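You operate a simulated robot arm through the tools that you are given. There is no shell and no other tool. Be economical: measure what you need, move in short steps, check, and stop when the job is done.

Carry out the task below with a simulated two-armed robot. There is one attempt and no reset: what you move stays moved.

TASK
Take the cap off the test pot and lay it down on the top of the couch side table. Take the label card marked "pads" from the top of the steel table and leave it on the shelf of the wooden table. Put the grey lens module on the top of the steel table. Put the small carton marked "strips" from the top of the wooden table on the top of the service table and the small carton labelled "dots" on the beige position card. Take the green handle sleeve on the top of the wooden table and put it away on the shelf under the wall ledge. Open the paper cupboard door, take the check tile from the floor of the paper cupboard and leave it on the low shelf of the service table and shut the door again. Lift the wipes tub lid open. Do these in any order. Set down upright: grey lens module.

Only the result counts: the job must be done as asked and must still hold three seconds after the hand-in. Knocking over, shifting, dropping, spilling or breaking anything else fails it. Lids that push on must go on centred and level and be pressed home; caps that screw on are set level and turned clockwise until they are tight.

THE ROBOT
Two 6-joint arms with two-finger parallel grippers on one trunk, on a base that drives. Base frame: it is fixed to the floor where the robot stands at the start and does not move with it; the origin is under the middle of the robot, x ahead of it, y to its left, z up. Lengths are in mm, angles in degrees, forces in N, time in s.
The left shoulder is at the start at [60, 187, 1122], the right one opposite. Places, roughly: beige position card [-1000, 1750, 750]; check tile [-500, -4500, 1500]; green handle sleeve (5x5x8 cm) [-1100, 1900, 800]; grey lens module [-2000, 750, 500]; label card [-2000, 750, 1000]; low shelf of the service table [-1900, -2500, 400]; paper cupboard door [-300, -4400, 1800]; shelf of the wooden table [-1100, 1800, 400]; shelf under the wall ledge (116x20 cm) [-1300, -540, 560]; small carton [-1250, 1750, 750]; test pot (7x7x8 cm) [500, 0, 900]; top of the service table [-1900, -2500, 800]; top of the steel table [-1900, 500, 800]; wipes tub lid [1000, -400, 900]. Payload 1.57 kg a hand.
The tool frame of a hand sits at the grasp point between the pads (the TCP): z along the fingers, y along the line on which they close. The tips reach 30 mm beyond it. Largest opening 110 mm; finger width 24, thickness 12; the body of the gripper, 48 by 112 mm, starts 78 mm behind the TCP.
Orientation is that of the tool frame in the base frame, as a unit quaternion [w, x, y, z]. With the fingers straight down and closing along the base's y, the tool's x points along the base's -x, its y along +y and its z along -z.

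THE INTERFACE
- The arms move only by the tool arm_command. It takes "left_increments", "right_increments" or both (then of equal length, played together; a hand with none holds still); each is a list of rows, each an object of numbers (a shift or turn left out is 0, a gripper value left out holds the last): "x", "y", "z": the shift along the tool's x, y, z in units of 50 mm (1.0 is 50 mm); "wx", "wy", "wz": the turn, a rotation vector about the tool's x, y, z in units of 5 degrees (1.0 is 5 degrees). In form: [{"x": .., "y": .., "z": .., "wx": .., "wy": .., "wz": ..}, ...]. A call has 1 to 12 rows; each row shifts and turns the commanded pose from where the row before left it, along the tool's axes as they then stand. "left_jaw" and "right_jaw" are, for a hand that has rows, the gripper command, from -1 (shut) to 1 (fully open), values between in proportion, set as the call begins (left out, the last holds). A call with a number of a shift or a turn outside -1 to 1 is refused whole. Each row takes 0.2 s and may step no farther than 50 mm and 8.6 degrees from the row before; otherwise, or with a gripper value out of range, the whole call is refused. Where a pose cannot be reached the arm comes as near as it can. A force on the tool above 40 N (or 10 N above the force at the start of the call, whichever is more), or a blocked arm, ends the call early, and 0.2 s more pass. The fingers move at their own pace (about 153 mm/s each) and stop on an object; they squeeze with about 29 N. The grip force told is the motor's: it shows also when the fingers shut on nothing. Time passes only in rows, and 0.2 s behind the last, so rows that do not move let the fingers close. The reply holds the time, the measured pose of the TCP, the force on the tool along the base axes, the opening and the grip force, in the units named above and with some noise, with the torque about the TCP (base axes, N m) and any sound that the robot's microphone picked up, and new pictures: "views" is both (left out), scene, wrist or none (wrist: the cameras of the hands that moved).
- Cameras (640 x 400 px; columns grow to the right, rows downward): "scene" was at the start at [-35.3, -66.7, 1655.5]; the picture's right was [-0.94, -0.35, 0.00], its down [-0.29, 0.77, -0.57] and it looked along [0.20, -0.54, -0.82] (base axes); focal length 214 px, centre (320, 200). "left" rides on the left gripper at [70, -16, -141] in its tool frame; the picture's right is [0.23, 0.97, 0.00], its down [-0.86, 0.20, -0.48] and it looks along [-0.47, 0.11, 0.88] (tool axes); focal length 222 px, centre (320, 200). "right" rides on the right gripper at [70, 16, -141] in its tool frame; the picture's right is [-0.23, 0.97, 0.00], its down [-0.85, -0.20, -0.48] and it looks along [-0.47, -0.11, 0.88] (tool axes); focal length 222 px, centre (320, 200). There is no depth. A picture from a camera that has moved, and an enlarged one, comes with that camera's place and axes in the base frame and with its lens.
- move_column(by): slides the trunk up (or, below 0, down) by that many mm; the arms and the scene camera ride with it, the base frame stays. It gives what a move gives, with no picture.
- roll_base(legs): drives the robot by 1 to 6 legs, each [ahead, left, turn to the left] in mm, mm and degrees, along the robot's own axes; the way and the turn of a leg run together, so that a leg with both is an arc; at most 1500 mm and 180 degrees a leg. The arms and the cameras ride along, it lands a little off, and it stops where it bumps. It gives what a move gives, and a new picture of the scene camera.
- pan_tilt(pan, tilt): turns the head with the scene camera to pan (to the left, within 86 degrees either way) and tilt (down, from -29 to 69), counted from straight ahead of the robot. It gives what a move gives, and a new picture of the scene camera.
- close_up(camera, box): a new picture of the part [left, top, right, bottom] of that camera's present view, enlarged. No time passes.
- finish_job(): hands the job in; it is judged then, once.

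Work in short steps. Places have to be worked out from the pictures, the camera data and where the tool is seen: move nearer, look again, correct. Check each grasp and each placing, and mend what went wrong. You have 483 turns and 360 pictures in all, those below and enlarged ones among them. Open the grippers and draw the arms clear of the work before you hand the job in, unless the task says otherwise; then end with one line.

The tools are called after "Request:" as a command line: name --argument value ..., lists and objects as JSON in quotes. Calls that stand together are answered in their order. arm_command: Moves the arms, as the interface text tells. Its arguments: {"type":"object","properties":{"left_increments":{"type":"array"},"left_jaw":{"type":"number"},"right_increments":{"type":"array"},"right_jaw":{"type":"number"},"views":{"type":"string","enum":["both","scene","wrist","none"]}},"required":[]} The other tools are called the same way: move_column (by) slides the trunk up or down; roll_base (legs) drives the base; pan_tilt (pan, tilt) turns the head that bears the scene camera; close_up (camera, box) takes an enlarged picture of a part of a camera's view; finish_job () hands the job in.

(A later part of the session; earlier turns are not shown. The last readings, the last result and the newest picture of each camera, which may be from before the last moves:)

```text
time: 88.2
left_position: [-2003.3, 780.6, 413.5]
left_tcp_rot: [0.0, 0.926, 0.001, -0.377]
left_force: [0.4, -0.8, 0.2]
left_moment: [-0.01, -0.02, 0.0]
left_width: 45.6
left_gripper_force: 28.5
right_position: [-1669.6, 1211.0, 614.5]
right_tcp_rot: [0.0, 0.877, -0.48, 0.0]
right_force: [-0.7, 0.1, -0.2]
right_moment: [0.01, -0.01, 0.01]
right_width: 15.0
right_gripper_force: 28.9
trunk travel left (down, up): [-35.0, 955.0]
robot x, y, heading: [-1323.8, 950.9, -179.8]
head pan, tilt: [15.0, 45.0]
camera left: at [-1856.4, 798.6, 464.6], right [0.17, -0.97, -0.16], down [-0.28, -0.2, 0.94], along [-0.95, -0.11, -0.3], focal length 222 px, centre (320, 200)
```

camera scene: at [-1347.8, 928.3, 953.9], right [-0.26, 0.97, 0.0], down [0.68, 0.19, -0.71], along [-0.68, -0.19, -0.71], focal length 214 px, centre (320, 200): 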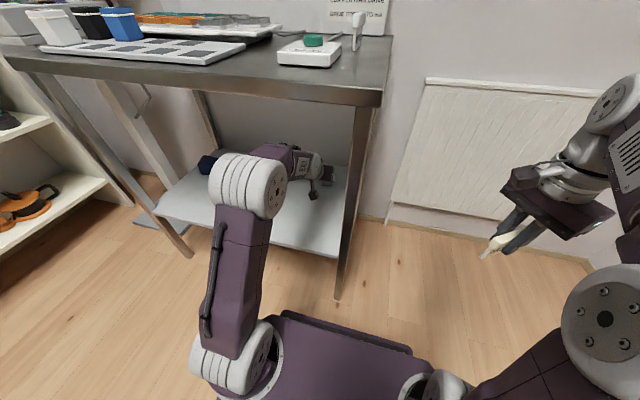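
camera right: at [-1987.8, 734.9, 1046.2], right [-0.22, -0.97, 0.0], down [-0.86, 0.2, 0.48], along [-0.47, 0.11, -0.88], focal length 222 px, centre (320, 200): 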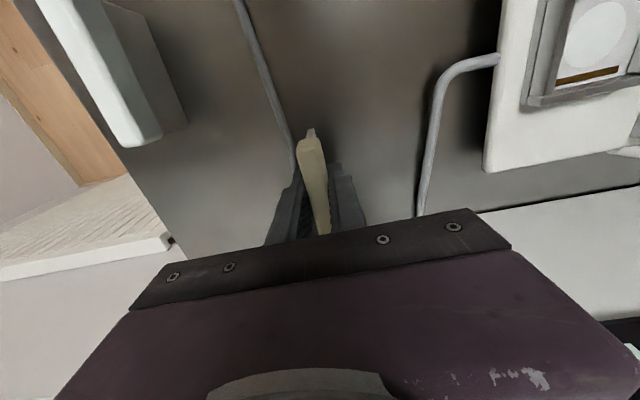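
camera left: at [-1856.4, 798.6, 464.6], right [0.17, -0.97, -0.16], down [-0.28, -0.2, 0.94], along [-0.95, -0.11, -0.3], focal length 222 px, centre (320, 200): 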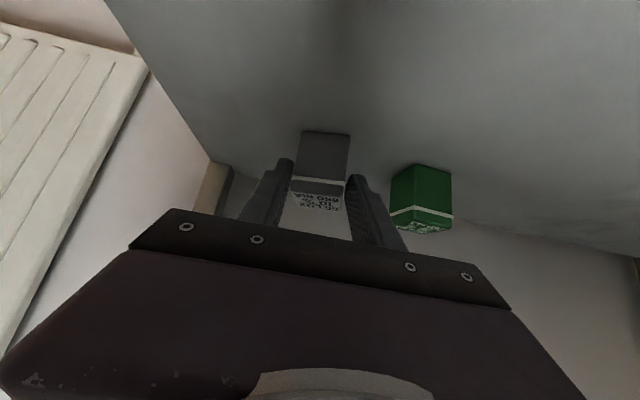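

Gripped (45.6 mm). Lift 40 mm with the column and back straight out.

Request:
move_column --by 40

Request:
roll_base --legs '[[-380, 0, 0]]'

Request:
close_up --camera "left" --box '[0, 0, 640, 400]'

```text
time: 89.0
left_position: [-2004.9, 781.4, 452.8]
left_tcp_rot: [0.0, 0.926, 0.001, -0.377]
left_force: [-0.2, 0.2, -1.7]
left_moment: [-0.04, -0.04, -0.01]
left_width: 45.3
left_gripper_force: 28.8
right_position: [-1669.0, 1212.6, 654.2]
right_tcp_rot: [0.0, 0.877, -0.48, 0.0]
right_force: [0.2, -0.1, -0.9]
right_moment: [0.03, -0.02, 0.0]
right_width: 14.9
right_gripper_force: 29.3
trunk travel left (down, up): [-75.0, 915.0]
robot x, y, heading: [-1330.6, 948.1, -179.8]
head pan, tilt: [15.0, 45.0]
```

```text
time: 91.4
left_position: [-1624.3, 784.2, 453.6]
left_tcp_rot: [0.0, 0.926, 0.0, -0.376]
left_force: [-0.7, -0.1, -1.2]
left_moment: [-0.04, -0.02, 0.02]
left_width: 44.6
left_gripper_force: 29.0
right_position: [-1288.3, 1214.4, 653.9]
right_tcp_rot: [0.0, 0.877, -0.481, 0.0]
right_force: [0.3, 0.0, -0.7]
right_moment: [-0.02, 0.0, -0.01]
right_width: 14.9
right_gripper_force: 28.7
trunk travel left (down, up): [-75.0, 915.0]
robot x, y, heading: [-951.5, 949.6, -180.0]
head pan, tilt: [15.0, 45.0]
camera scene: at [-966.9, 929.2, 993.9], right [-0.26, 0.97, 0.0], down [0.68, 0.18, -0.71], along [-0.68, -0.18, -0.71], focal length 214 px, centre (320, 200)
```

scene: 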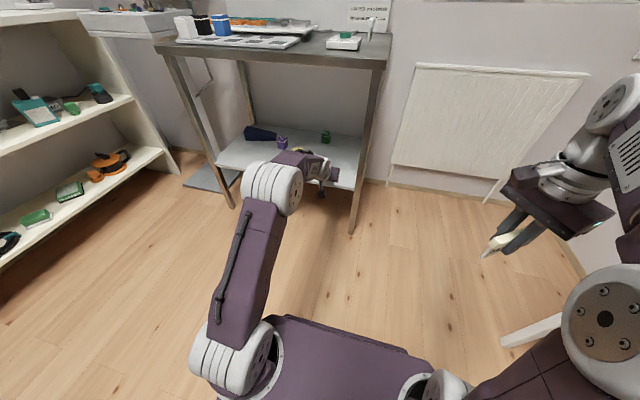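

```text
1.00 times, centred on (320, 200) of left (not enlarged: the box is as wide or as high as the picture)
camera zoom: at [-1475.6, 800.3, 504.5], right [0.16, -0.97, -0.16], down [-0.28, -0.2, 0.94], along [-0.95, -0.11, -0.3], focal length 222 px, centre (320, 200)
```

zoom: 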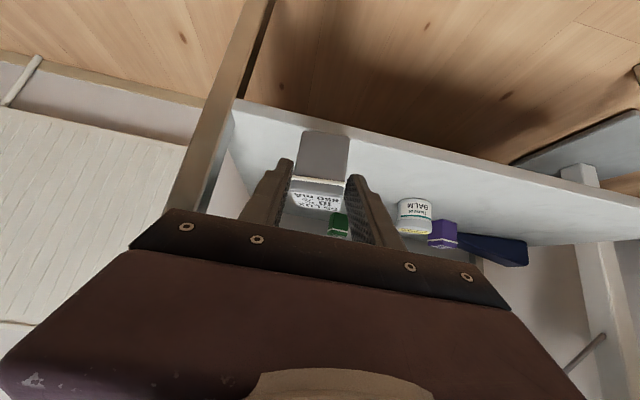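

Cube held. Back 80 mm more, raise the trunk 550, then drive to put the cube over the free spot right of LEARN (≈[-1790, 895]).

Request:
roll_base --legs '[[-80, -111, 0]]'

Request:
move_column --by 550

Request:
pan_tilt --pan 10 --tilt 40

Request:
roll_base --legs '[[245, 0, 0]]'

Request:
close_up --camera "left" --box '[0, 0, 640, 400]'

```text
time: 92.7
left_position: [-1542.9, 894.5, 454.0]
left_tcp_rot: [0.001, 0.926, 0.002, -0.377]
left_force: [-0.8, 0.1, -1.4]
left_moment: [0.01, -0.03, 0.04]
left_width: 44.7
left_gripper_force: 29.4
right_position: [-1208.4, 1324.6, 656.3]
right_tcp_rot: [0.0, 0.877, -0.48, 0.0]
right_force: [0.4, 0.3, -0.3]
right_moment: [-0.04, -0.01, 0.01]
right_width: 14.9
right_gripper_force: 29.2
trunk travel left (down, up): [-75.0, 915.0]
robot x, y, heading: [-869.5, 1063.7, -180.1]
head pan, tilt: [15.0, 45.0]
camera scene: at [-887.1, 1040.8, 993.9], right [-0.26, 0.97, 0.0], down [0.68, 0.18, -0.71], along [-0.68, -0.18, -0.71], focal length 214 px, centre (320, 200)
```

scene: 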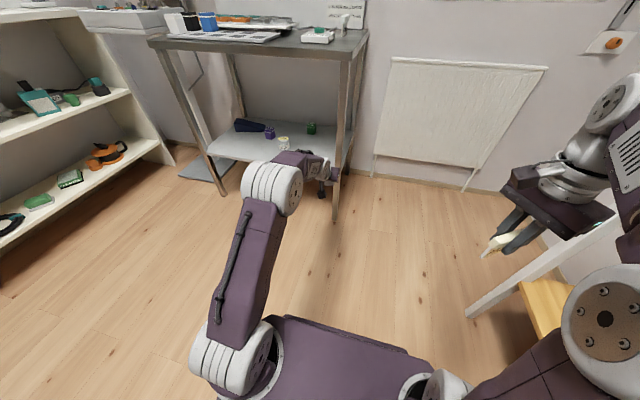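

```text
refused: 550 is not a number from -400 to 400
```

```text
time: 93.4
left_position: [-1544.1, 894.8, 453.2]
left_tcp_rot: [0.0, 0.926, 0.002, -0.378]
left_force: [0.1, -0.1, -1.8]
left_moment: [0.0, -0.05, 0.0]
left_width: 44.8
left_gripper_force: 29.0
right_position: [-1209.0, 1325.2, 655.7]
right_tcp_rot: [0.0, 0.877, -0.48, 0.0]
right_force: [0.2, -0.8, 0.5]
right_moment: [0.02, -0.01, 0.01]
right_width: 15.1
right_gripper_force: 28.9
trunk travel left (down, up): [-75.0, 915.0]
robot x, y, heading: [-867.2, 1060.7, -180.1]
head pan, tilt: [10.0, 40.0]
camera scene: at [-892.3, 1047.1, 1001.1], right [-0.18, 0.98, 0.0], down [0.63, 0.11, -0.77], along [-0.75, -0.13, -0.64], focal length 214 px, centre (320, 200)
```

scene: 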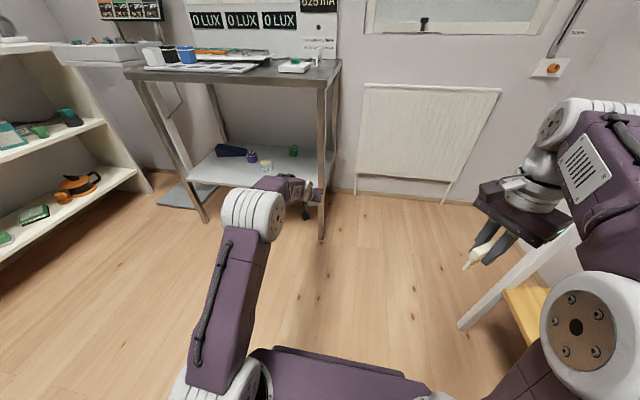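

```text
time: 94.8
left_position: [-1670.2, 892.4, 445.0]
left_tcp_rot: [0.002, 0.934, 0.0, -0.358]
left_force: [7.6, 1.6, 0.1]
left_moment: [-0.03, -0.12, -0.18]
left_width: 43.4
left_gripper_force: 29.1
right_position: [-1347.4, 1322.3, 655.0]
right_tcp_rot: [0.0, 0.877, -0.48, 0.0]
right_force: [0.9, 0.5, -0.3]
right_moment: [0.02, -0.02, -0.01]
right_width: 15.0
right_gripper_force: 29.1
trunk travel left (down, up): [-75.0, 915.0]
robot x, y, heading: [-1006.4, 1060.0, -179.7]
head pan, tilt: [10.0, 40.0]
stopped in leg 1: the force on the tool passed its limit at 286 N (the readings are from after the stop); the commanded pose is now the measured one
camera scene: at [-1029.8, 1046.7, 1000.8], right [-0.18, 0.98, 0.0], down [0.63, 0.11, -0.77], along [-0.75, -0.14, -0.64], focal length 214 px, centre (320, 200)
```

scene: 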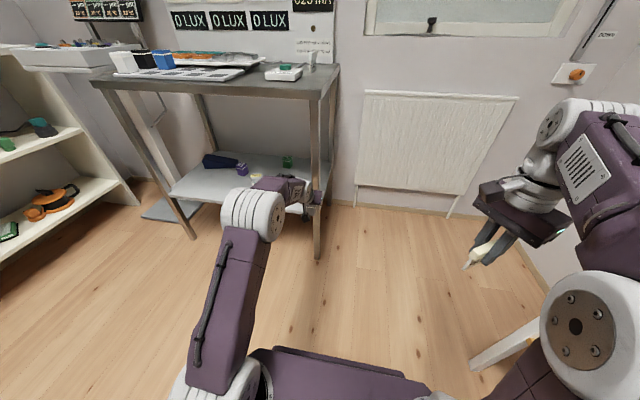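

```text
1.00 times, centred on (320, 200) of left (not enlarged: the box is as wide or as high as the picture)
camera zoom: at [-1525.8, 910.4, 502.8], right [0.17, -0.97, -0.15], down [-0.32, -0.2, 0.93], along [-0.93, -0.11, -0.34], focal length 222 px, centre (320, 200)
```

zoom: 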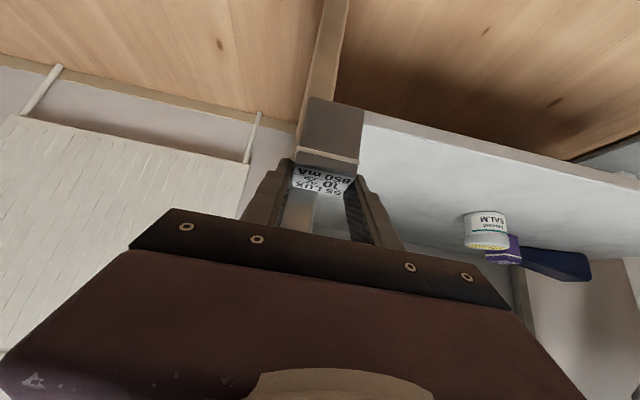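

The column call was refused and the hand bumped the table leg. I back off at once and check everything.

Request:
roll_base --legs '[[-140, 0, 0]]'

Request:
close_up --camera "left" --box '[0, 0, 640, 400]'

Request:
close_up --camera "scene" --box '[80, 0, 360, 250]'

```text
time: 96.1
left_position: [-1533.7, 892.9, 445.4]
left_tcp_rot: [0.003, 0.934, 0.002, -0.359]
left_force: [-0.2, -0.3, -2.0]
left_moment: [0.01, 0.0, -0.02]
left_width: 43.6
left_gripper_force: 29.1
right_position: [-1209.6, 1322.5, 654.2]
right_tcp_rot: [-0.001, 0.878, -0.478, 0.001]
right_force: [-0.6, -0.4, -0.1]
right_moment: [-0.02, -0.02, 0.04]
right_width: 14.8
right_gripper_force: 28.5
trunk travel left (down, up): [-75.0, 915.0]
robot x, y, heading: [-869.0, 1062.2, -179.9]
head pan, tilt: [10.0, 40.0]
camera scene: at [-892.2, 1047.3, 1001.1], right [-0.18, 0.98, 0.0], down [0.63, 0.12, -0.77], along [-0.75, -0.14, -0.64], focal length 214 px, centre (320, 200)
```

scene: 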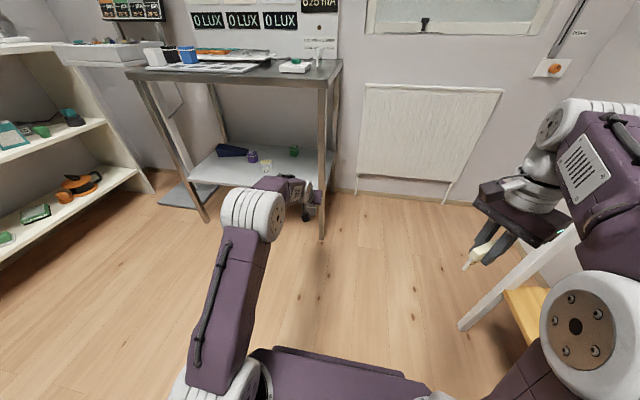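

```text
1.00 times, centred on (320, 200) of left (not enlarged: the box is as wide or as high as the picture)
camera zoom: at [-1388.2, 910.7, 503.3], right [0.17, -0.97, -0.15], down [-0.31, -0.2, 0.93], along [-0.93, -0.11, -0.34], focal length 222 px, centre (320, 200)
```

zoom: 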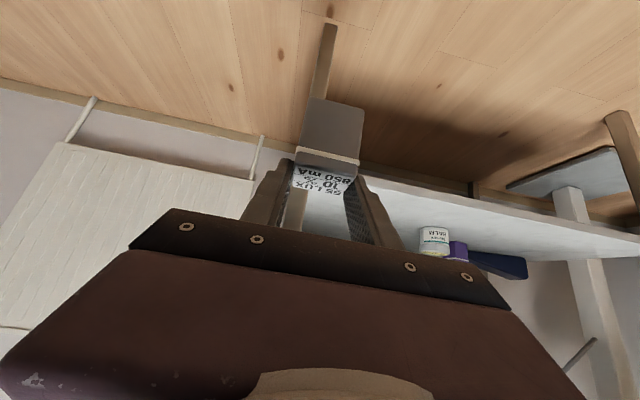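

```text
1.60 times, centred on (220, 125) of scene
camera zoom: at [-892.2, 1047.3, 1001.1], right [-0.18, 0.98, 0.0], down [0.63, 0.12, -0.77], along [-0.75, -0.14, -0.64], focal length 343 px, centre (480, 320)
```

zoom: 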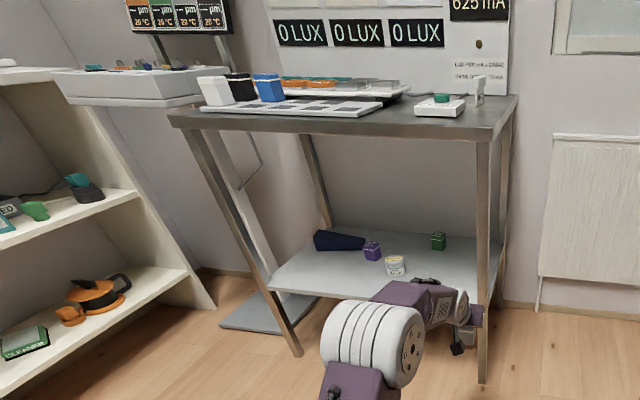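

Table objects look unmoved; the cube slid ~20 mm in the grip but stays nearly upright (bottom ≈50 mm below the TCP). Now raise the trunk in two permitted steps, standing clear.

Request:
move_column --by 400

Request:
move_column --by 170

```text
time: 99.9
left_position: [-1533.2, 892.0, 845.0]
left_tcp_rot: [0.003, 0.933, 0.002, -0.359]
left_force: [0.6, 0.3, -0.8]
left_moment: [-0.01, -0.01, 0.0]
left_width: 43.2
left_gripper_force: 29.0
right_position: [-1209.4, 1324.2, 1054.6]
right_tcp_rot: [-0.001, 0.878, -0.479, 0.0]
right_force: [-0.4, -0.3, 0.5]
right_moment: [-0.01, -0.04, -0.02]
right_width: 14.9
right_gripper_force: 28.9
trunk travel left (down, up): [-475.0, 515.0]
robot x, y, heading: [-865.0, 1058.9, -179.6]
head pan, tilt: [10.0, 40.0]
```

```text
time: 101.8
left_position: [-1533.8, 892.5, 1016.0]
left_tcp_rot: [0.003, 0.933, 0.001, -0.359]
left_force: [0.1, 0.3, -2.4]
left_moment: [0.05, -0.04, -0.02]
left_width: 43.3
left_gripper_force: 29.2
right_position: [-1210.1, 1323.9, 1224.6]
right_tcp_rot: [-0.001, 0.878, -0.479, 0.001]
right_force: [-0.6, 0.0, 0.6]
right_moment: [0.01, -0.01, 0.02]
right_width: 14.6
right_gripper_force: 29.3
trunk travel left (down, up): [-645.0, 345.0]
robot x, y, heading: [-868.7, 1058.3, -179.9]
head pan, tilt: [10.0, 40.0]
```

TCP is now at z 1016, well above the table. Drive ahead 270 mm and look.

Request:
roll_base --legs '[[272, 0, 0]]'

Request:
close_up --camera "left" --box '[0, 0, 640, 400]'

```text
time: 103.7
left_position: [-1804.5, 889.9, 1015.9]
left_tcp_rot: [0.003, 0.933, 0.002, -0.36]
left_force: [0.0, -0.4, -1.4]
left_moment: [0.01, -0.05, 0.01]
left_width: 43.1
left_gripper_force: 29.0
right_position: [-1479.7, 1321.9, 1225.4]
right_tcp_rot: [0.0, 0.878, -0.479, 0.0]
right_force: [-0.1, -0.5, -0.1]
right_moment: [0.06, 0.0, 0.0]
right_width: 15.0
right_gripper_force: 28.7
trunk travel left (down, up): [-645.0, 345.0]
robot x, y, heading: [-1140.4, 1060.5, -179.6]
head pan, tilt: [10.0, 40.0]
camera scene: at [-1162.6, 1045.7, 1571.2], right [-0.18, 0.98, 0.0], down [0.63, 0.12, -0.77], along [-0.75, -0.14, -0.64], focal length 214 px, centre (320, 200)
```

scene: 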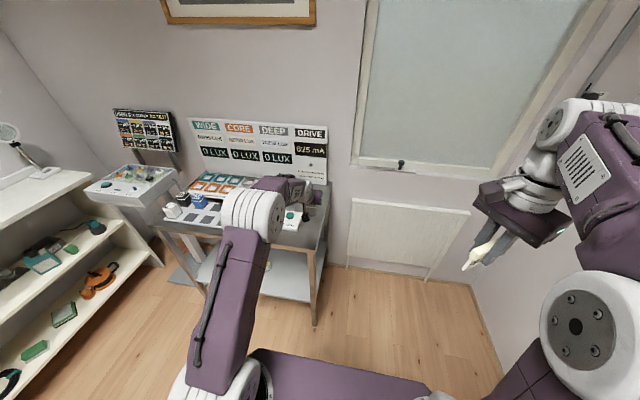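

```text
1.00 times, centred on (320, 200) of left (not enlarged: the box is as wide or as high as the picture)
camera zoom: at [-1658.8, 908.6, 1073.6], right [0.17, -0.97, -0.15], down [-0.31, -0.2, 0.93], along [-0.93, -0.12, -0.34], focal length 222 px, centre (320, 200)
```

zoom: 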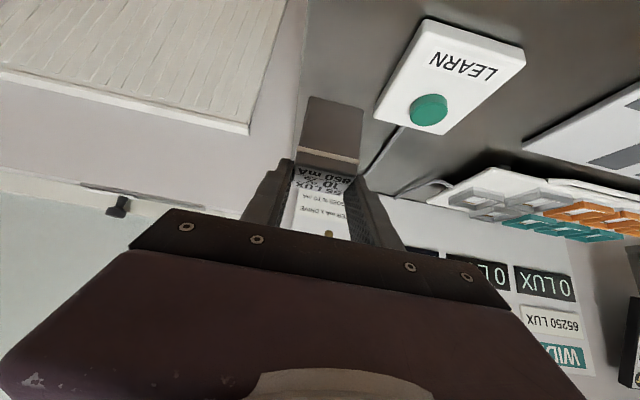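

Table edge y≈926, LEARN's edge y≈835: I aim the cube at y≈880. Shift 11 mm and lower with the column to ~10 mm above.

Request:
arm_command --left_increments '[{"y": 0.22}]' --views "none"

Request:
move_column --by -96

Request:
close_up --camera "left" --box '[160, 0, 560, 250]'

```text
time: 104.1
left_position: [-1804.0, 878.0, 1017.0]
left_tcp_rot: [0.003, 0.933, 0.001, -0.36]
left_force: [0.0, 0.0, -0.6]
left_moment: [-0.02, 0.02, 0.01]
left_width: 43.4
left_gripper_force: 28.8
right_position: [-1479.7, 1321.8, 1224.5]
right_tcp_rot: [0.0, 0.878, -0.479, 0.0]
right_force: [-0.3, -0.5, 0.4]
right_moment: [0.03, 0.04, 0.0]
right_width: 15.1
right_gripper_force: 28.6
trunk travel left (down, up): [-645.0, 345.0]
robot x, y, heading: [-1135.8, 1059.1, -179.8]
head pan, tilt: [10.0, 40.0]
```

```text
time: 105.4
left_position: [-1804.3, 879.8, 920.7]
left_tcp_rot: [0.004, 0.933, 0.002, -0.359]
left_force: [-0.3, 0.0, -1.8]
left_moment: [-0.01, -0.02, 0.01]
left_width: 43.4
left_gripper_force: 29.1
right_position: [-1480.8, 1320.9, 1128.7]
right_tcp_rot: [-0.001, 0.878, -0.478, 0.0]
right_force: [-0.4, -0.4, 0.2]
right_moment: [0.0, -0.02, 0.01]
right_width: 14.7
right_gripper_force: 28.9
trunk travel left (down, up): [-549.0, 441.0]
robot x, y, heading: [-1140.9, 1057.5, -179.5]
head pan, tilt: [10.0, 40.0]
```

```text
1.60 times, centred on (360, 125) of left
camera zoom: at [-1659.4, 897.5, 977.8], right [0.17, -0.97, -0.15], down [-0.31, -0.2, 0.93], along [-0.93, -0.12, -0.34], focal length 355 px, centre (256, 320)
```

zoom: 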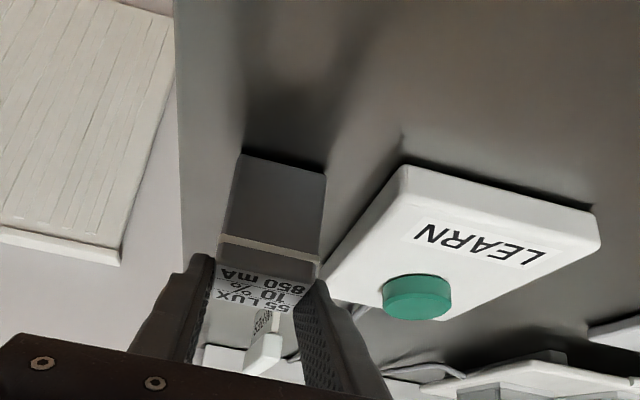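

Still slightly above; lower in 3 mm steps until contact.

Request:
arm_command --left_increments '[{"x": 0.04, "z": 0.045}, {"x": 0.04, "z": 0.045}, {"x": 0.04, "z": 0.045}, {"x": 0.04, "z": 0.045}]' --views "none"

Request:
close_up --camera "left" --box '[160, 0, 560, 250]'

```text
time: 106.4
left_position: [-1804.7, 879.4, 913.9]
left_tcp_rot: [0.004, 0.931, 0.001, -0.364]
left_force: [-2.8, -2.9, 27.1]
left_moment: [-0.15, 0.33, 0.18]
left_width: 43.4
left_gripper_force: 29.2
right_position: [-1478.0, 1322.6, 1130.8]
right_tcp_rot: [0.0, 0.878, -0.478, -0.001]
right_force: [-0.1, -0.4, -0.1]
right_moment: [-0.01, -0.01, -0.01]
right_width: 14.8
right_gripper_force: 28.9
trunk travel left (down, up): [-549.0, 441.0]
robot x, y, heading: [-1135.8, 1063.5, -179.7]
head pan, tilt: [10.0, 40.0]
```

```text
1.60 times, centred on (360, 125) of left
camera zoom: at [-1657.3, 897.6, 969.5], right [0.17, -0.97, -0.15], down [-0.3, -0.2, 0.93], along [-0.94, -0.12, -0.33], focal length 355 px, centre (256, 320)
```

zoom: 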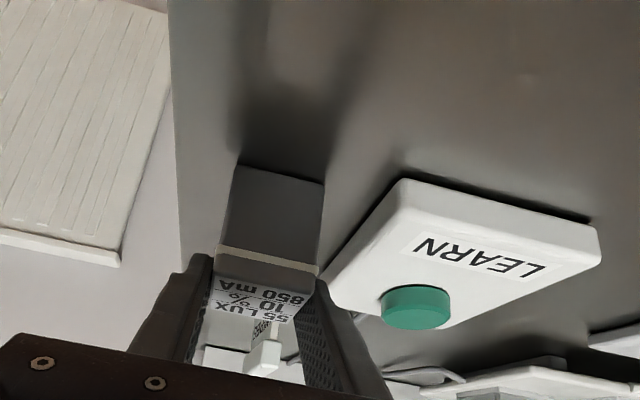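

Contact reached (27 N). Ease off 1.5 mm and open to 62 mm.

Request:
arm_command --left_increments '[{"x": -0.02, "z": -0.022}]' --views "none"

Request:
arm_command --left_increments '[{}, {}]' --left_jaw 0.13 --views "wrist"

```text
time: 106.8
left_position: [-1803.3, 879.4, 913.2]
left_tcp_rot: [0.004, 0.932, 0.002, -0.363]
left_force: [-3.3, -4.5, 24.6]
left_moment: [-0.13, 0.65, 0.08]
left_width: 43.3
left_gripper_force: 29.0
right_position: [-1477.2, 1322.0, 1130.3]
right_tcp_rot: [0.001, 0.878, -0.478, -0.001]
right_force: [-0.3, -0.8, -0.5]
right_moment: [-0.01, 0.02, 0.01]
right_width: 15.0
right_gripper_force: 29.2
trunk travel left (down, up): [-549.0, 441.0]
robot x, y, heading: [-1140.0, 1061.8, -179.6]
head pan, tilt: [10.0, 40.0]
```

```text
time: 107.4
left_position: [-1802.9, 879.8, 910.2]
left_tcp_rot: [0.003, 0.934, 0.001, -0.358]
left_force: [0.7, 0.9, 0.1]
left_moment: [-0.03, 0.0, 0.01]
left_width: 62.2
left_gripper_force: 0.2
right_position: [-1479.1, 1321.8, 1128.7]
right_tcp_rot: [0.0, 0.878, -0.479, 0.0]
right_force: [-0.1, 1.1, -0.8]
right_moment: [-0.03, 0.04, 0.01]
right_width: 15.2
right_gripper_force: 29.7
trunk travel left (down, up): [-549.0, 441.0]
robot x, y, heading: [-1137.6, 1062.5, -179.7]
head pan, tilt: [10.0, 40.0]
camera left: at [-1658.1, 897.6, 967.0], right [0.17, -0.97, -0.15], down [-0.32, -0.2, 0.93], along [-0.93, -0.12, -0.34], focal length 222 px, centre (320, 200)
```

left: 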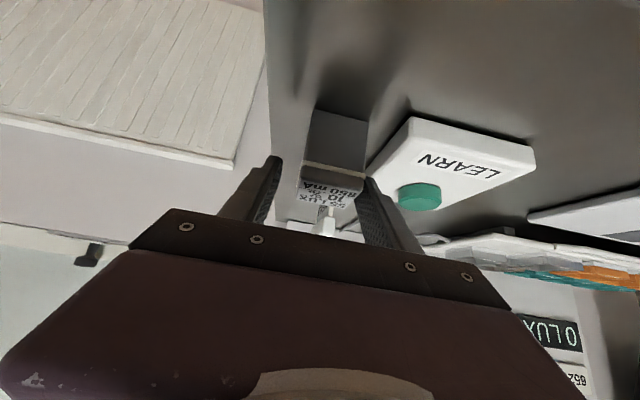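

Released. Withdraw back along the fingers and verify.

Request:
arm_command --left_increments '[{"z": -0.5}, {"z": -0.7}, {"z": -0.9}, {"z": -0.9}]' --views "wrist"

Request:
move_column --by 100

Request:
roll_base --legs '[[-150, 0, 0]]'

Request:
close_up --camera "scene" --box '[150, 130, 350, 255]'

```text
time: 108.4
left_position: [-1701.6, 881.5, 1023.7]
left_tcp_rot: [0.003, 0.933, 0.002, -0.359]
left_force: [-0.1, -0.3, -0.7]
left_moment: [-0.01, 0.03, 0.0]
left_width: 62.2
left_gripper_force: 0.0
right_position: [-1478.4, 1322.3, 1127.5]
right_tcp_rot: [0.0, 0.878, -0.478, 0.0]
right_force: [1.1, 0.1, 0.3]
right_moment: [0.01, 0.04, 0.03]
right_width: 14.7
right_gripper_force: 28.7
trunk travel left (down, up): [-549.0, 441.0]
robot x, y, heading: [-1140.5, 1061.9, -179.6]
head pan, tilt: [10.0, 40.0]
camera left: at [-1556.4, 899.6, 1080.1], right [0.17, -0.97, -0.15], down [-0.31, -0.2, 0.93], along [-0.93, -0.12, -0.34], focal length 222 px, centre (320, 200)
```

left: 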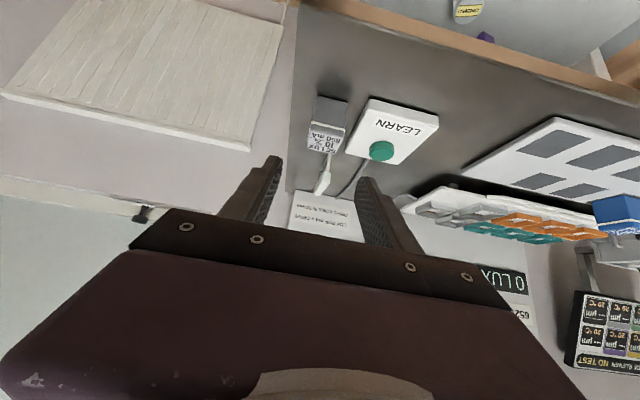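

```text
time: 109.8
left_position: [-1704.2, 881.4, 1120.5]
left_tcp_rot: [0.004, 0.934, 0.003, -0.358]
left_force: [0.4, -0.2, 0.0]
left_moment: [0.0, -0.01, 0.01]
left_width: 62.2
left_gripper_force: 0.0
right_position: [-1480.9, 1322.7, 1228.9]
right_tcp_rot: [0.0, 0.878, -0.478, 0.0]
right_force: [0.2, -0.1, 0.7]
right_moment: [0.01, 0.02, 0.01]
right_width: 14.9
right_gripper_force: 29.5
trunk travel left (down, up): [-649.0, 341.0]
robot x, y, heading: [-1137.7, 1060.8, -179.7]
head pan, tilt: [10.0, 40.0]
```

```text
time: 111.2
left_position: [-1553.1, 882.0, 1121.1]
left_tcp_rot: [0.003, 0.934, 0.002, -0.358]
left_force: [0.4, 0.3, -1.1]
left_moment: [0.01, 0.03, -0.03]
left_width: 62.1
left_gripper_force: 0.0
right_position: [-1330.4, 1323.0, 1229.1]
right_tcp_rot: [0.0, 0.878, -0.478, 0.0]
right_force: [0.0, -0.6, -0.1]
right_moment: [-0.02, -0.03, -0.03]
right_width: 14.8
right_gripper_force: 28.9
trunk travel left (down, up): [-649.0, 341.0]
robot x, y, heading: [-989.7, 1061.5, -179.3]
head pan, tilt: [10.0, 40.0]
camera scene: at [-1013.3, 1046.8, 1575.1], right [-0.18, 0.98, 0.0], down [0.63, 0.12, -0.77], along [-0.75, -0.14, -0.64], focal length 214 px, centre (320, 200)
```

scene: 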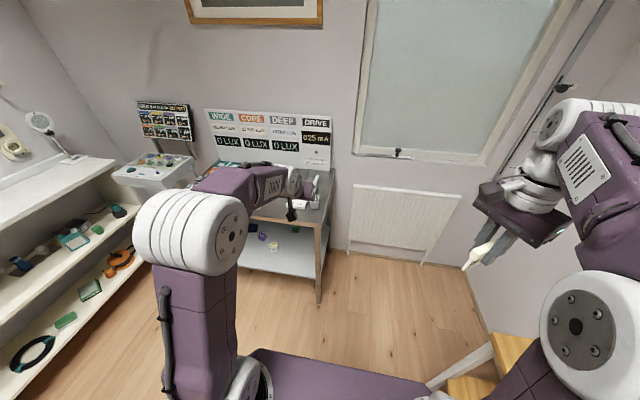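

```text
3.20 times, centred on (250, 192) of scene
camera zoom: at [-1013.3, 1046.8, 1575.1], right [-0.18, 0.98, 0.0], down [0.63, 0.12, -0.77], along [-0.75, -0.14, -0.64], focal length 686 px, centre (544, 224)
```

zoom: 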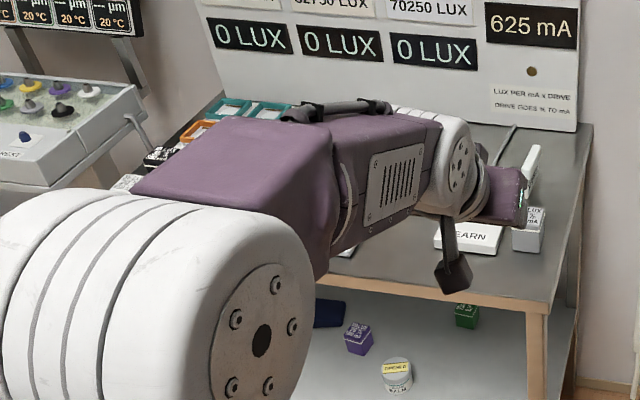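

The grey module stands upright on the steel table. Next: wooden table. Shift away (−y), turn right to face +y, and look.

Request:
roll_base --legs '[[0, 250, 0], [0, 0, -90]]'

Request:
pan_tilt --pan 0 --tilt 35

```text
time: 116.8
left_position: [-1163.8, 1375.2, 1122.5]
left_tcp_rot: [-0.252, 0.661, -0.659, -0.256]
left_force: [-0.5, 0.0, 0.1]
left_moment: [-0.03, -0.01, 0.02]
left_width: 62.1
left_gripper_force: 0.0
right_position: [-724.4, 1152.0, 1228.5]
right_tcp_rot: [0.0, -0.282, 0.959, -0.001]
right_force: [0.3, -0.2, -0.3]
right_moment: [-0.01, 0.02, -0.04]
right_width: 15.1
right_gripper_force: 29.0
trunk travel left (down, up): [-649.0, 341.0]
robot x, y, heading: [-980.5, 813.4, 90.1]
head pan, tilt: [10.0, 40.0]
camera scene: at [-1001.0, 835.5, 1575.1], right [0.98, 0.18, 0.0], down [0.12, -0.63, -0.77], along [-0.14, 0.75, -0.64], focal length 214 px, centre (320, 200)
```

scene: 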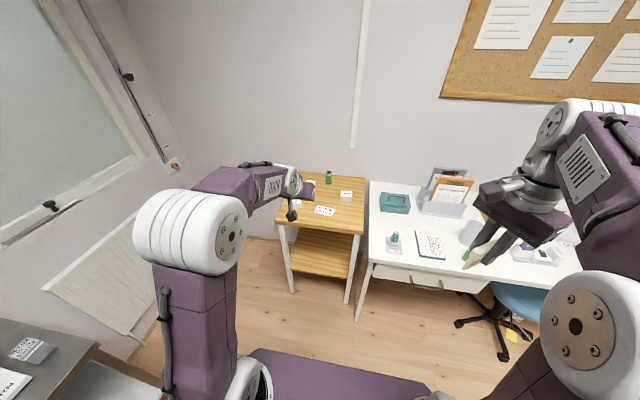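

```text
time: 117.5
left_position: [-1163.6, 1374.9, 1122.1]
left_tcp_rot: [-0.251, 0.661, -0.659, -0.255]
left_force: [0.2, 0.1, 0.4]
left_moment: [0.05, -0.02, 0.04]
left_width: 62.5
left_gripper_force: 0.1
right_position: [-723.6, 1152.1, 1228.5]
right_tcp_rot: [0.0, -0.282, 0.959, -0.001]
right_force: [0.2, 0.6, -0.3]
right_moment: [-0.01, 0.02, 0.05]
right_width: 15.0
right_gripper_force: 28.9
trunk travel left (down, up): [-649.0, 341.0]
robot x, y, heading: [-985.5, 813.2, 90.1]
head pan, tilt: [0.0, 35.0]
camera scene: at [-986.2, 839.9, 1582.7], right [1.0, 0.01, 0.0], down [0.0, -0.57, -0.82], along [-0.01, 0.82, -0.57], focal length 214 px, centre (320, 200)
```

scene: 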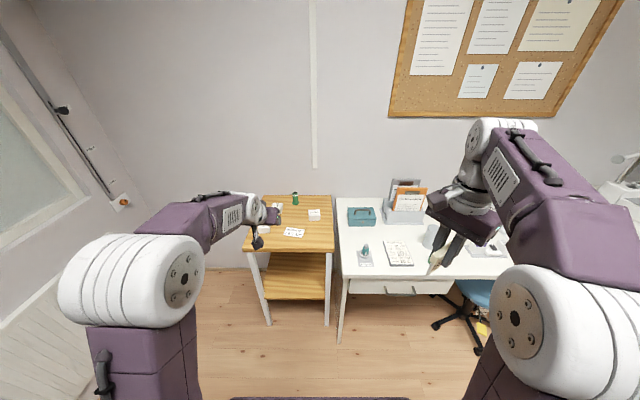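

Request:
close_up --camera "scene" --box '[220, 180, 360, 320]'

```text
2.86 times, centred on (290, 250) of scene
camera zoom: at [-986.2, 839.9, 1582.7], right [1.0, 0.01, 0.0], down [0.0, -0.57, -0.82], along [-0.01, 0.82, -0.57], focal length 613 px, centre (406, 57)
```

zoom: 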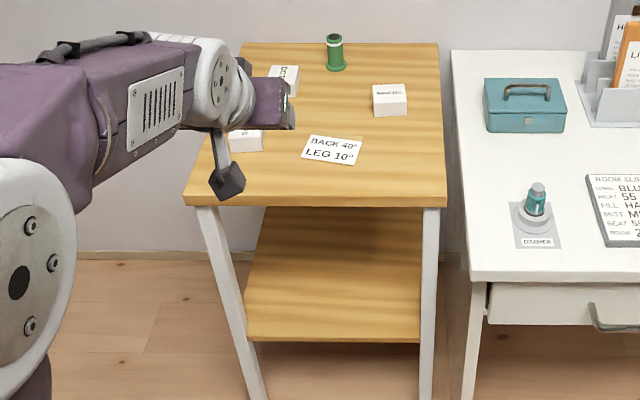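

I need the hands better posed: retract the left hand and bring it vertical; undo the yaw of the right hand (card).

Request:
arm_command --left_increments '[{"x": 0.74, "z": -0.66}, {"x": 0.74, "z": -0.66}, {"x": 0.74, "z": -0.66}, {"wy": 1}, {"wy": 1}, {"wy": 1}, {"wy": 1}, {"wy": 1}, {"wy": 1}, {"wy": 1}, {"wy": 1}, {"wy": 0.4}]' --right_increments '[{"wz": -1}, {"wz": -1}, {"wz": -1}, {"wz": -1}, {"wz": -1}, {"wz": -1}, {"wz": -1}, {"wz": -1}, {"wz": -1}, {"wz": -1}, {"wz": -1}, {"wz": -0.5}]' --views "none"

Request:
roll_base --legs '[[0, 305, 0]]'

```text
time: 120.1
left_position: [-1163.3, 1225.4, 1121.2]
left_tcp_rot: [0.002, 0.709, -0.705, -0.002]
left_force: [0.0, 0.6, 0.0]
left_moment: [-0.01, -0.02, -0.02]
left_width: 62.1
left_gripper_force: 0.0
right_position: [-723.2, 1152.3, 1229.4]
right_tcp_rot: [0.0, 0.709, -0.705, 0.001]
right_force: [-0.5, -0.3, -0.3]
right_moment: [0.0, 0.01, -0.02]
right_width: 14.7
right_gripper_force: 29.4
trunk travel left (down, up): [-649.0, 341.0]
robot x, y, heading: [-988.7, 810.6, 90.1]
head pan, tilt: [0.0, 35.0]
```

```text
time: 122.2
left_position: [-1466.3, 1224.2, 1121.7]
left_tcp_rot: [0.002, 0.709, -0.706, -0.002]
left_force: [0.7, -0.6, -0.4]
left_moment: [0.0, -0.01, 0.0]
left_width: 62.1
left_gripper_force: 0.0
right_position: [-1026.0, 1149.4, 1228.7]
right_tcp_rot: [0.001, 0.708, -0.706, 0.001]
right_force: [0.2, 0.2, -0.5]
right_moment: [-0.05, 0.01, 0.0]
right_width: 14.7
right_gripper_force: 28.8
trunk travel left (down, up): [-649.0, 341.0]
robot x, y, heading: [-1289.9, 808.9, 90.1]
head pan, tilt: [0.0, 35.0]
camera scene: at [-1289.6, 838.4, 1582.7], right [1.0, 0.0, 0.0], down [0.0, -0.57, -0.82], along [0.0, 0.82, -0.57], focal length 214 px, centre (320, 200)
```

scene: 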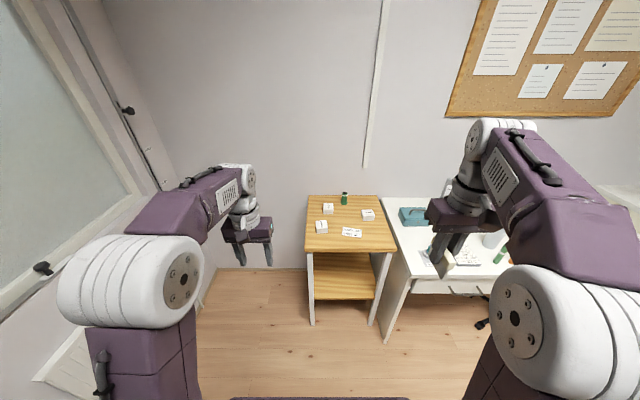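

Clear view now. I zoom on the wooden table to read the cartons and triangulate.

Request:
close_up --camera "scene" --box '[290, 180, 410, 255]'

Request:
close_up --camera "scene" --box '[290, 230, 410, 345]'

```text
5.33 times, centred on (350, 218) of scene
camera zoom: at [-1289.6, 838.4, 1582.7], right [1.0, 0.0, 0.0], down [0.0, -0.57, -0.82], along [0.0, 0.82, -0.57], focal length 1144 px, centre (160, 107)
```

zoom: 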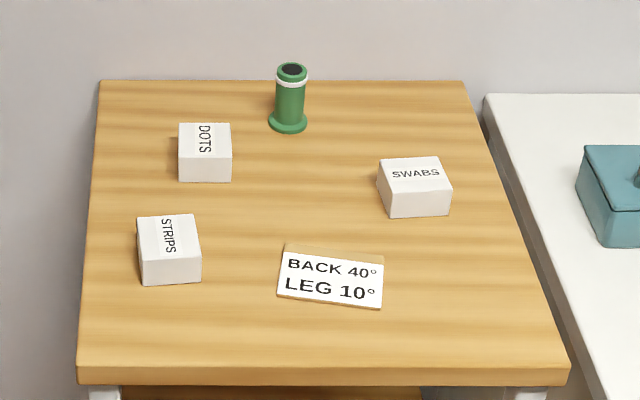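

```text
3.48 times, centred on (350, 288) of scene
camera zoom: at [-1289.6, 838.4, 1582.7], right [1.0, 0.0, 0.0], down [0.0, -0.57, -0.82], along [0.0, 0.82, -0.57], focal length 746 px, centre (216, -104)
```

zoom: 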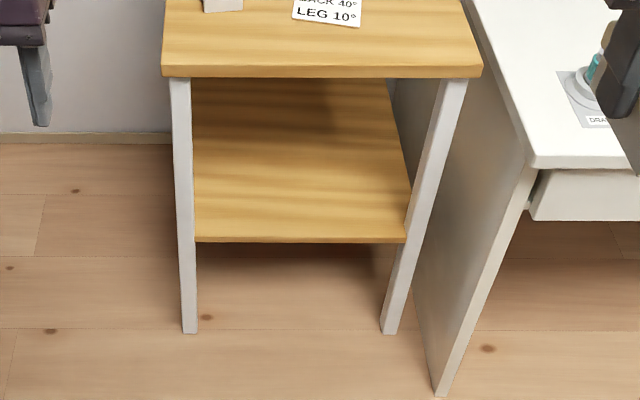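

Labels read: DOTS, STRIPS, SWABS; the position card is BACK 40/LEG 10. Table top z≈820, front y≈1535, shelf z≈385. First put PADS on the shelf: lower the trunk.

Request:
move_column --by -400

Request:
move_column --by -200

Request:
arm_command --right_increments '[{"z": 0.9}, {"z": 0.9}, {"z": 0.9, "x": -0.4}, {"x": -0.9, "y": -0.4}, {"x": -0.9, "y": -0.4}, {"x": -0.9, "y": -0.4}]' --views "scene"

```text
time: 126.0
left_position: [-1465.9, 1225.1, 719.9]
left_tcp_rot: [0.002, 0.708, -0.706, -0.002]
left_force: [0.7, -0.2, -0.6]
left_moment: [0.0, -0.03, 0.04]
left_width: 62.0
left_gripper_force: 0.1
right_position: [-1026.2, 1150.1, 827.5]
right_tcp_rot: [0.001, 0.709, -0.705, 0.001]
right_force: [0.5, -0.5, -0.4]
right_moment: [-0.01, -0.03, 0.03]
right_width: 15.0
right_gripper_force: 28.6
trunk travel left (down, up): [-249.0, 741.0]
robot x, y, heading: [-1289.0, 810.0, 90.2]
head pan, tilt: [0.0, 35.0]
```

```text
time: 128.2
left_position: [-1467.3, 1224.8, 519.8]
left_tcp_rot: [0.001, 0.709, -0.706, -0.002]
left_force: [-0.6, -1.0, 0.0]
left_moment: [0.02, -0.01, 0.0]
left_width: 62.5
left_gripper_force: 0.1
right_position: [-1026.7, 1149.9, 628.8]
right_tcp_rot: [0.002, 0.708, -0.706, 0.0]
right_force: [-0.2, -0.2, 0.1]
right_moment: [0.0, -0.01, 0.0]
right_width: 15.0
right_gripper_force: 29.7
trunk travel left (down, up): [-49.0, 941.0]
robot x, y, heading: [-1292.3, 808.8, 90.2]
head pan, tilt: [0.0, 35.0]
```

```text
time: 129.6
left_position: [-1466.9, 1225.9, 521.3]
left_tcp_rot: [0.002, 0.709, -0.706, -0.002]
left_force: [0.3, -0.5, 0.6]
left_moment: [0.04, -0.03, 0.04]
left_width: 62.3
left_gripper_force: 0.0
right_position: [-967.8, 1305.9, 493.5]
right_tcp_rot: [0.001, 0.708, -0.706, 0.001]
right_force: [0.1, -0.5, 0.3]
right_moment: [0.03, 0.01, 0.0]
right_width: 14.8
right_gripper_force: 29.1
trunk travel left (down, up): [-49.0, 941.0]
robot x, y, heading: [-1291.0, 812.6, 90.1]
head pan, tilt: [0.0, 35.0]
camera scene: at [-1290.3, 838.4, 982.7], right [1.0, 0.0, 0.0], down [0.0, -0.57, -0.82], along [0.0, 0.82, -0.57], focal length 214 px, centre (320, 200)
```

scene: 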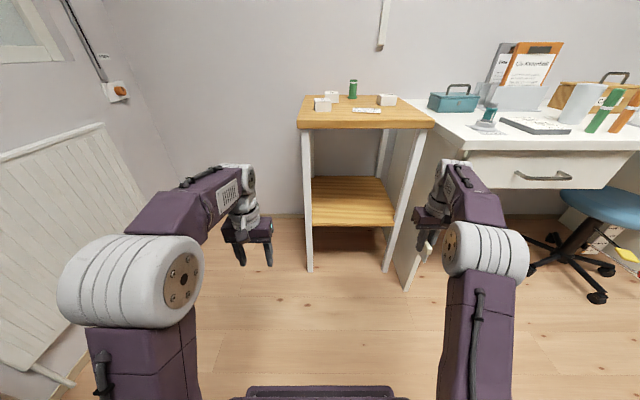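

I mis-signed the lateral shift. Before moving in, refine the table/shelf heights with this low view.

Request:
close_up --camera "scene" --box '[280, 70, 450, 280]'

```text
1.90 times, centred on (365, 175) of scene
camera zoom: at [-1290.3, 838.4, 982.7], right [1.0, 0.0, 0.0], down [0.0, -0.57, -0.82], along [0.0, 0.82, -0.57], focal length 408 px, centre (234, 248)
```

zoom: 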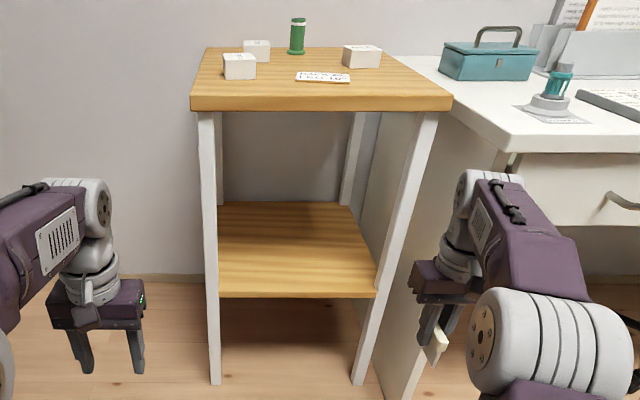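

Refined: table top z≈798, front y≈1550; shelf z≈346, front y≈1563. Move the card hand left 135 mm and down to TCP z≈425.

Request:
arm_command --right_increments '[{"y": 0.9}, {"y": 0.9}, {"y": 0.9}, {"z": 0.7}, {"z": 0.66}]' --views "none"

Request:
roll_base --legs '[[325, 0, 0]]'

Request:
close_up --camera "right" --box '[0, 0, 640, 400]'

```text
time: 130.8
left_position: [-1466.3, 1225.4, 521.6]
left_tcp_rot: [0.002, 0.708, -0.706, -0.002]
left_force: [-0.7, 0.7, -0.2]
left_moment: [0.02, 0.02, 0.01]
left_width: 62.1
left_gripper_force: 0.1
right_position: [-1103.0, 1305.8, 425.2]
right_tcp_rot: [0.0, 0.708, -0.706, 0.001]
right_force: [0.4, -0.2, -0.3]
right_moment: [-0.01, 0.0, 0.01]
right_width: 14.9
right_gripper_force: 28.8
trunk travel left (down, up): [-49.0, 941.0]
robot x, y, heading: [-1291.1, 809.5, 89.9]
head pan, tilt: [0.0, 35.0]
```

```text
time: 132.9
left_position: [-1468.8, 1548.8, 521.2]
left_tcp_rot: [0.001, 0.709, -0.705, -0.001]
left_force: [0.0, -0.7, -0.3]
left_moment: [0.04, 0.02, 0.0]
left_width: 62.3
left_gripper_force: 0.0
right_position: [-1103.1, 1629.2, 425.7]
right_tcp_rot: [0.0, 0.708, -0.706, 0.0]
right_force: [0.3, 0.0, -0.4]
right_moment: [-0.01, -0.02, 0.02]
right_width: 14.9
right_gripper_force: 29.0
trunk travel left (down, up): [-49.0, 941.0]
robot x, y, heading: [-1291.5, 1133.4, 90.1]
head pan, tilt: [0.0, 35.0]
camera scene: at [-1291.7, 1162.8, 982.7], right [1.0, 0.0, 0.0], down [0.0, -0.57, -0.82], along [0.0, 0.82, -0.57], focal length 214 px, centre (320, 200)
```

scene: 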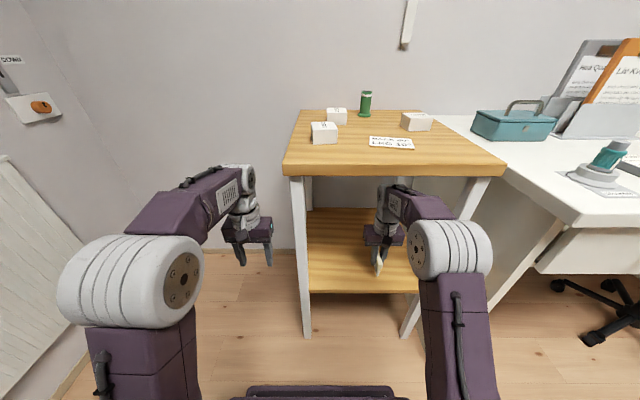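

```text
1.00 times, centred on (320, 200) of right (not enlarged: the box is as wide or as high as the picture)
camera zoom: at [-1120.0, 1560.1, 566.7], right [-0.97, 0.22, 0.0], down [0.2, 0.86, 0.48], along [0.11, 0.47, -0.88], focal length 222 px, centre (320, 200)
```

zoom: 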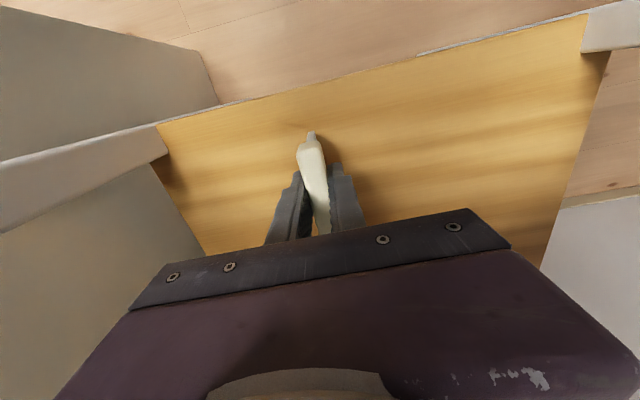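

Card is over the shelf. Lower in small steps until contact.

Request:
arm_command --right_increments '[{"z": 0.1}, {"z": 0.1}, {"z": 0.1}, {"z": 0.08}, {"z": 0.08}, {"z": 0.08}]' --views "none"

```text
time: 134.3
left_position: [-1468.5, 1548.2, 522.3]
left_tcp_rot: [0.0, 0.708, -0.706, -0.002]
left_force: [0.2, 0.3, -0.4]
left_moment: [-0.01, 0.0, 0.0]
left_width: 61.9
left_gripper_force: 0.1
right_position: [-1104.7, 1629.9, 401.0]
right_tcp_rot: [-0.003, 0.708, -0.706, -0.001]
right_force: [0.8, -0.5, 24.3]
right_moment: [0.04, -0.09, 0.01]
right_width: 14.9
right_gripper_force: 28.9
trunk travel left (down, up): [-49.0, 941.0]
robot x, y, heading: [-1287.0, 1132.2, 90.0]
head pan, tilt: [0.0, 35.0]
```

Contact at TCP z 401. Ease off, open a little and retract upward ~40 mm, look.

Request:
arm_command --right_increments '[{"z": -0.03}]' --views "none"

Request:
arm_command --right_increments '[{}, {}, {"z": -0.4}, {"z": -0.6}]' --right_jaw 0.0 --views "wrist"

```text
time: 134.7
left_position: [-1468.4, 1549.4, 521.7]
left_tcp_rot: [0.0, 0.708, -0.706, -0.002]
left_force: [0.0, 0.5, 1.0]
left_moment: [0.02, -0.01, -0.04]
left_width: 62.3
left_gripper_force: 0.0
right_position: [-1104.3, 1630.5, 401.0]
right_tcp_rot: [-0.002, 0.708, -0.706, -0.001]
right_force: [1.6, 3.7, 19.6]
right_moment: [0.45, -0.05, 0.01]
right_width: 14.8
right_gripper_force: 29.3
trunk travel left (down, up): [-49.0, 941.0]
robot x, y, heading: [-1291.0, 1131.4, 90.1]
head pan, tilt: [0.0, 35.0]
```

```text
time: 135.7
left_position: [-1468.4, 1548.4, 520.8]
left_tcp_rot: [0.002, 0.708, -0.706, -0.002]
left_force: [-0.3, 0.9, -0.3]
left_moment: [-0.01, 0.0, 0.01]
left_width: 62.3
left_gripper_force: 0.0
right_position: [-1103.5, 1630.1, 449.7]
right_tcp_rot: [0.0, 0.708, -0.706, 0.0]
right_force: [-0.3, -0.9, 0.0]
right_moment: [-0.05, -0.03, 0.04]
right_width: 54.9
right_gripper_force: 0.1
trunk travel left (down, up): [-49.0, 941.0]
robot x, y, heading: [-1286.3, 1130.8, 90.5]
head pan, tilt: [0.0, 35.0]
camera right: at [-1119.8, 1560.0, 590.7], right [-0.97, 0.22, 0.0], down [0.2, 0.86, 0.48], along [0.11, 0.46, -0.88], focal length 222 px, centre (320, 200)
```

right: 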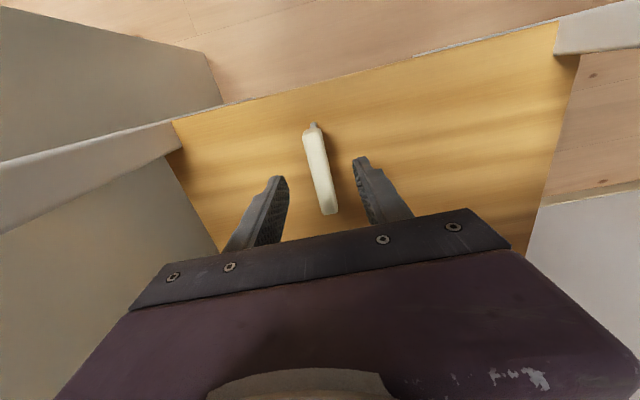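

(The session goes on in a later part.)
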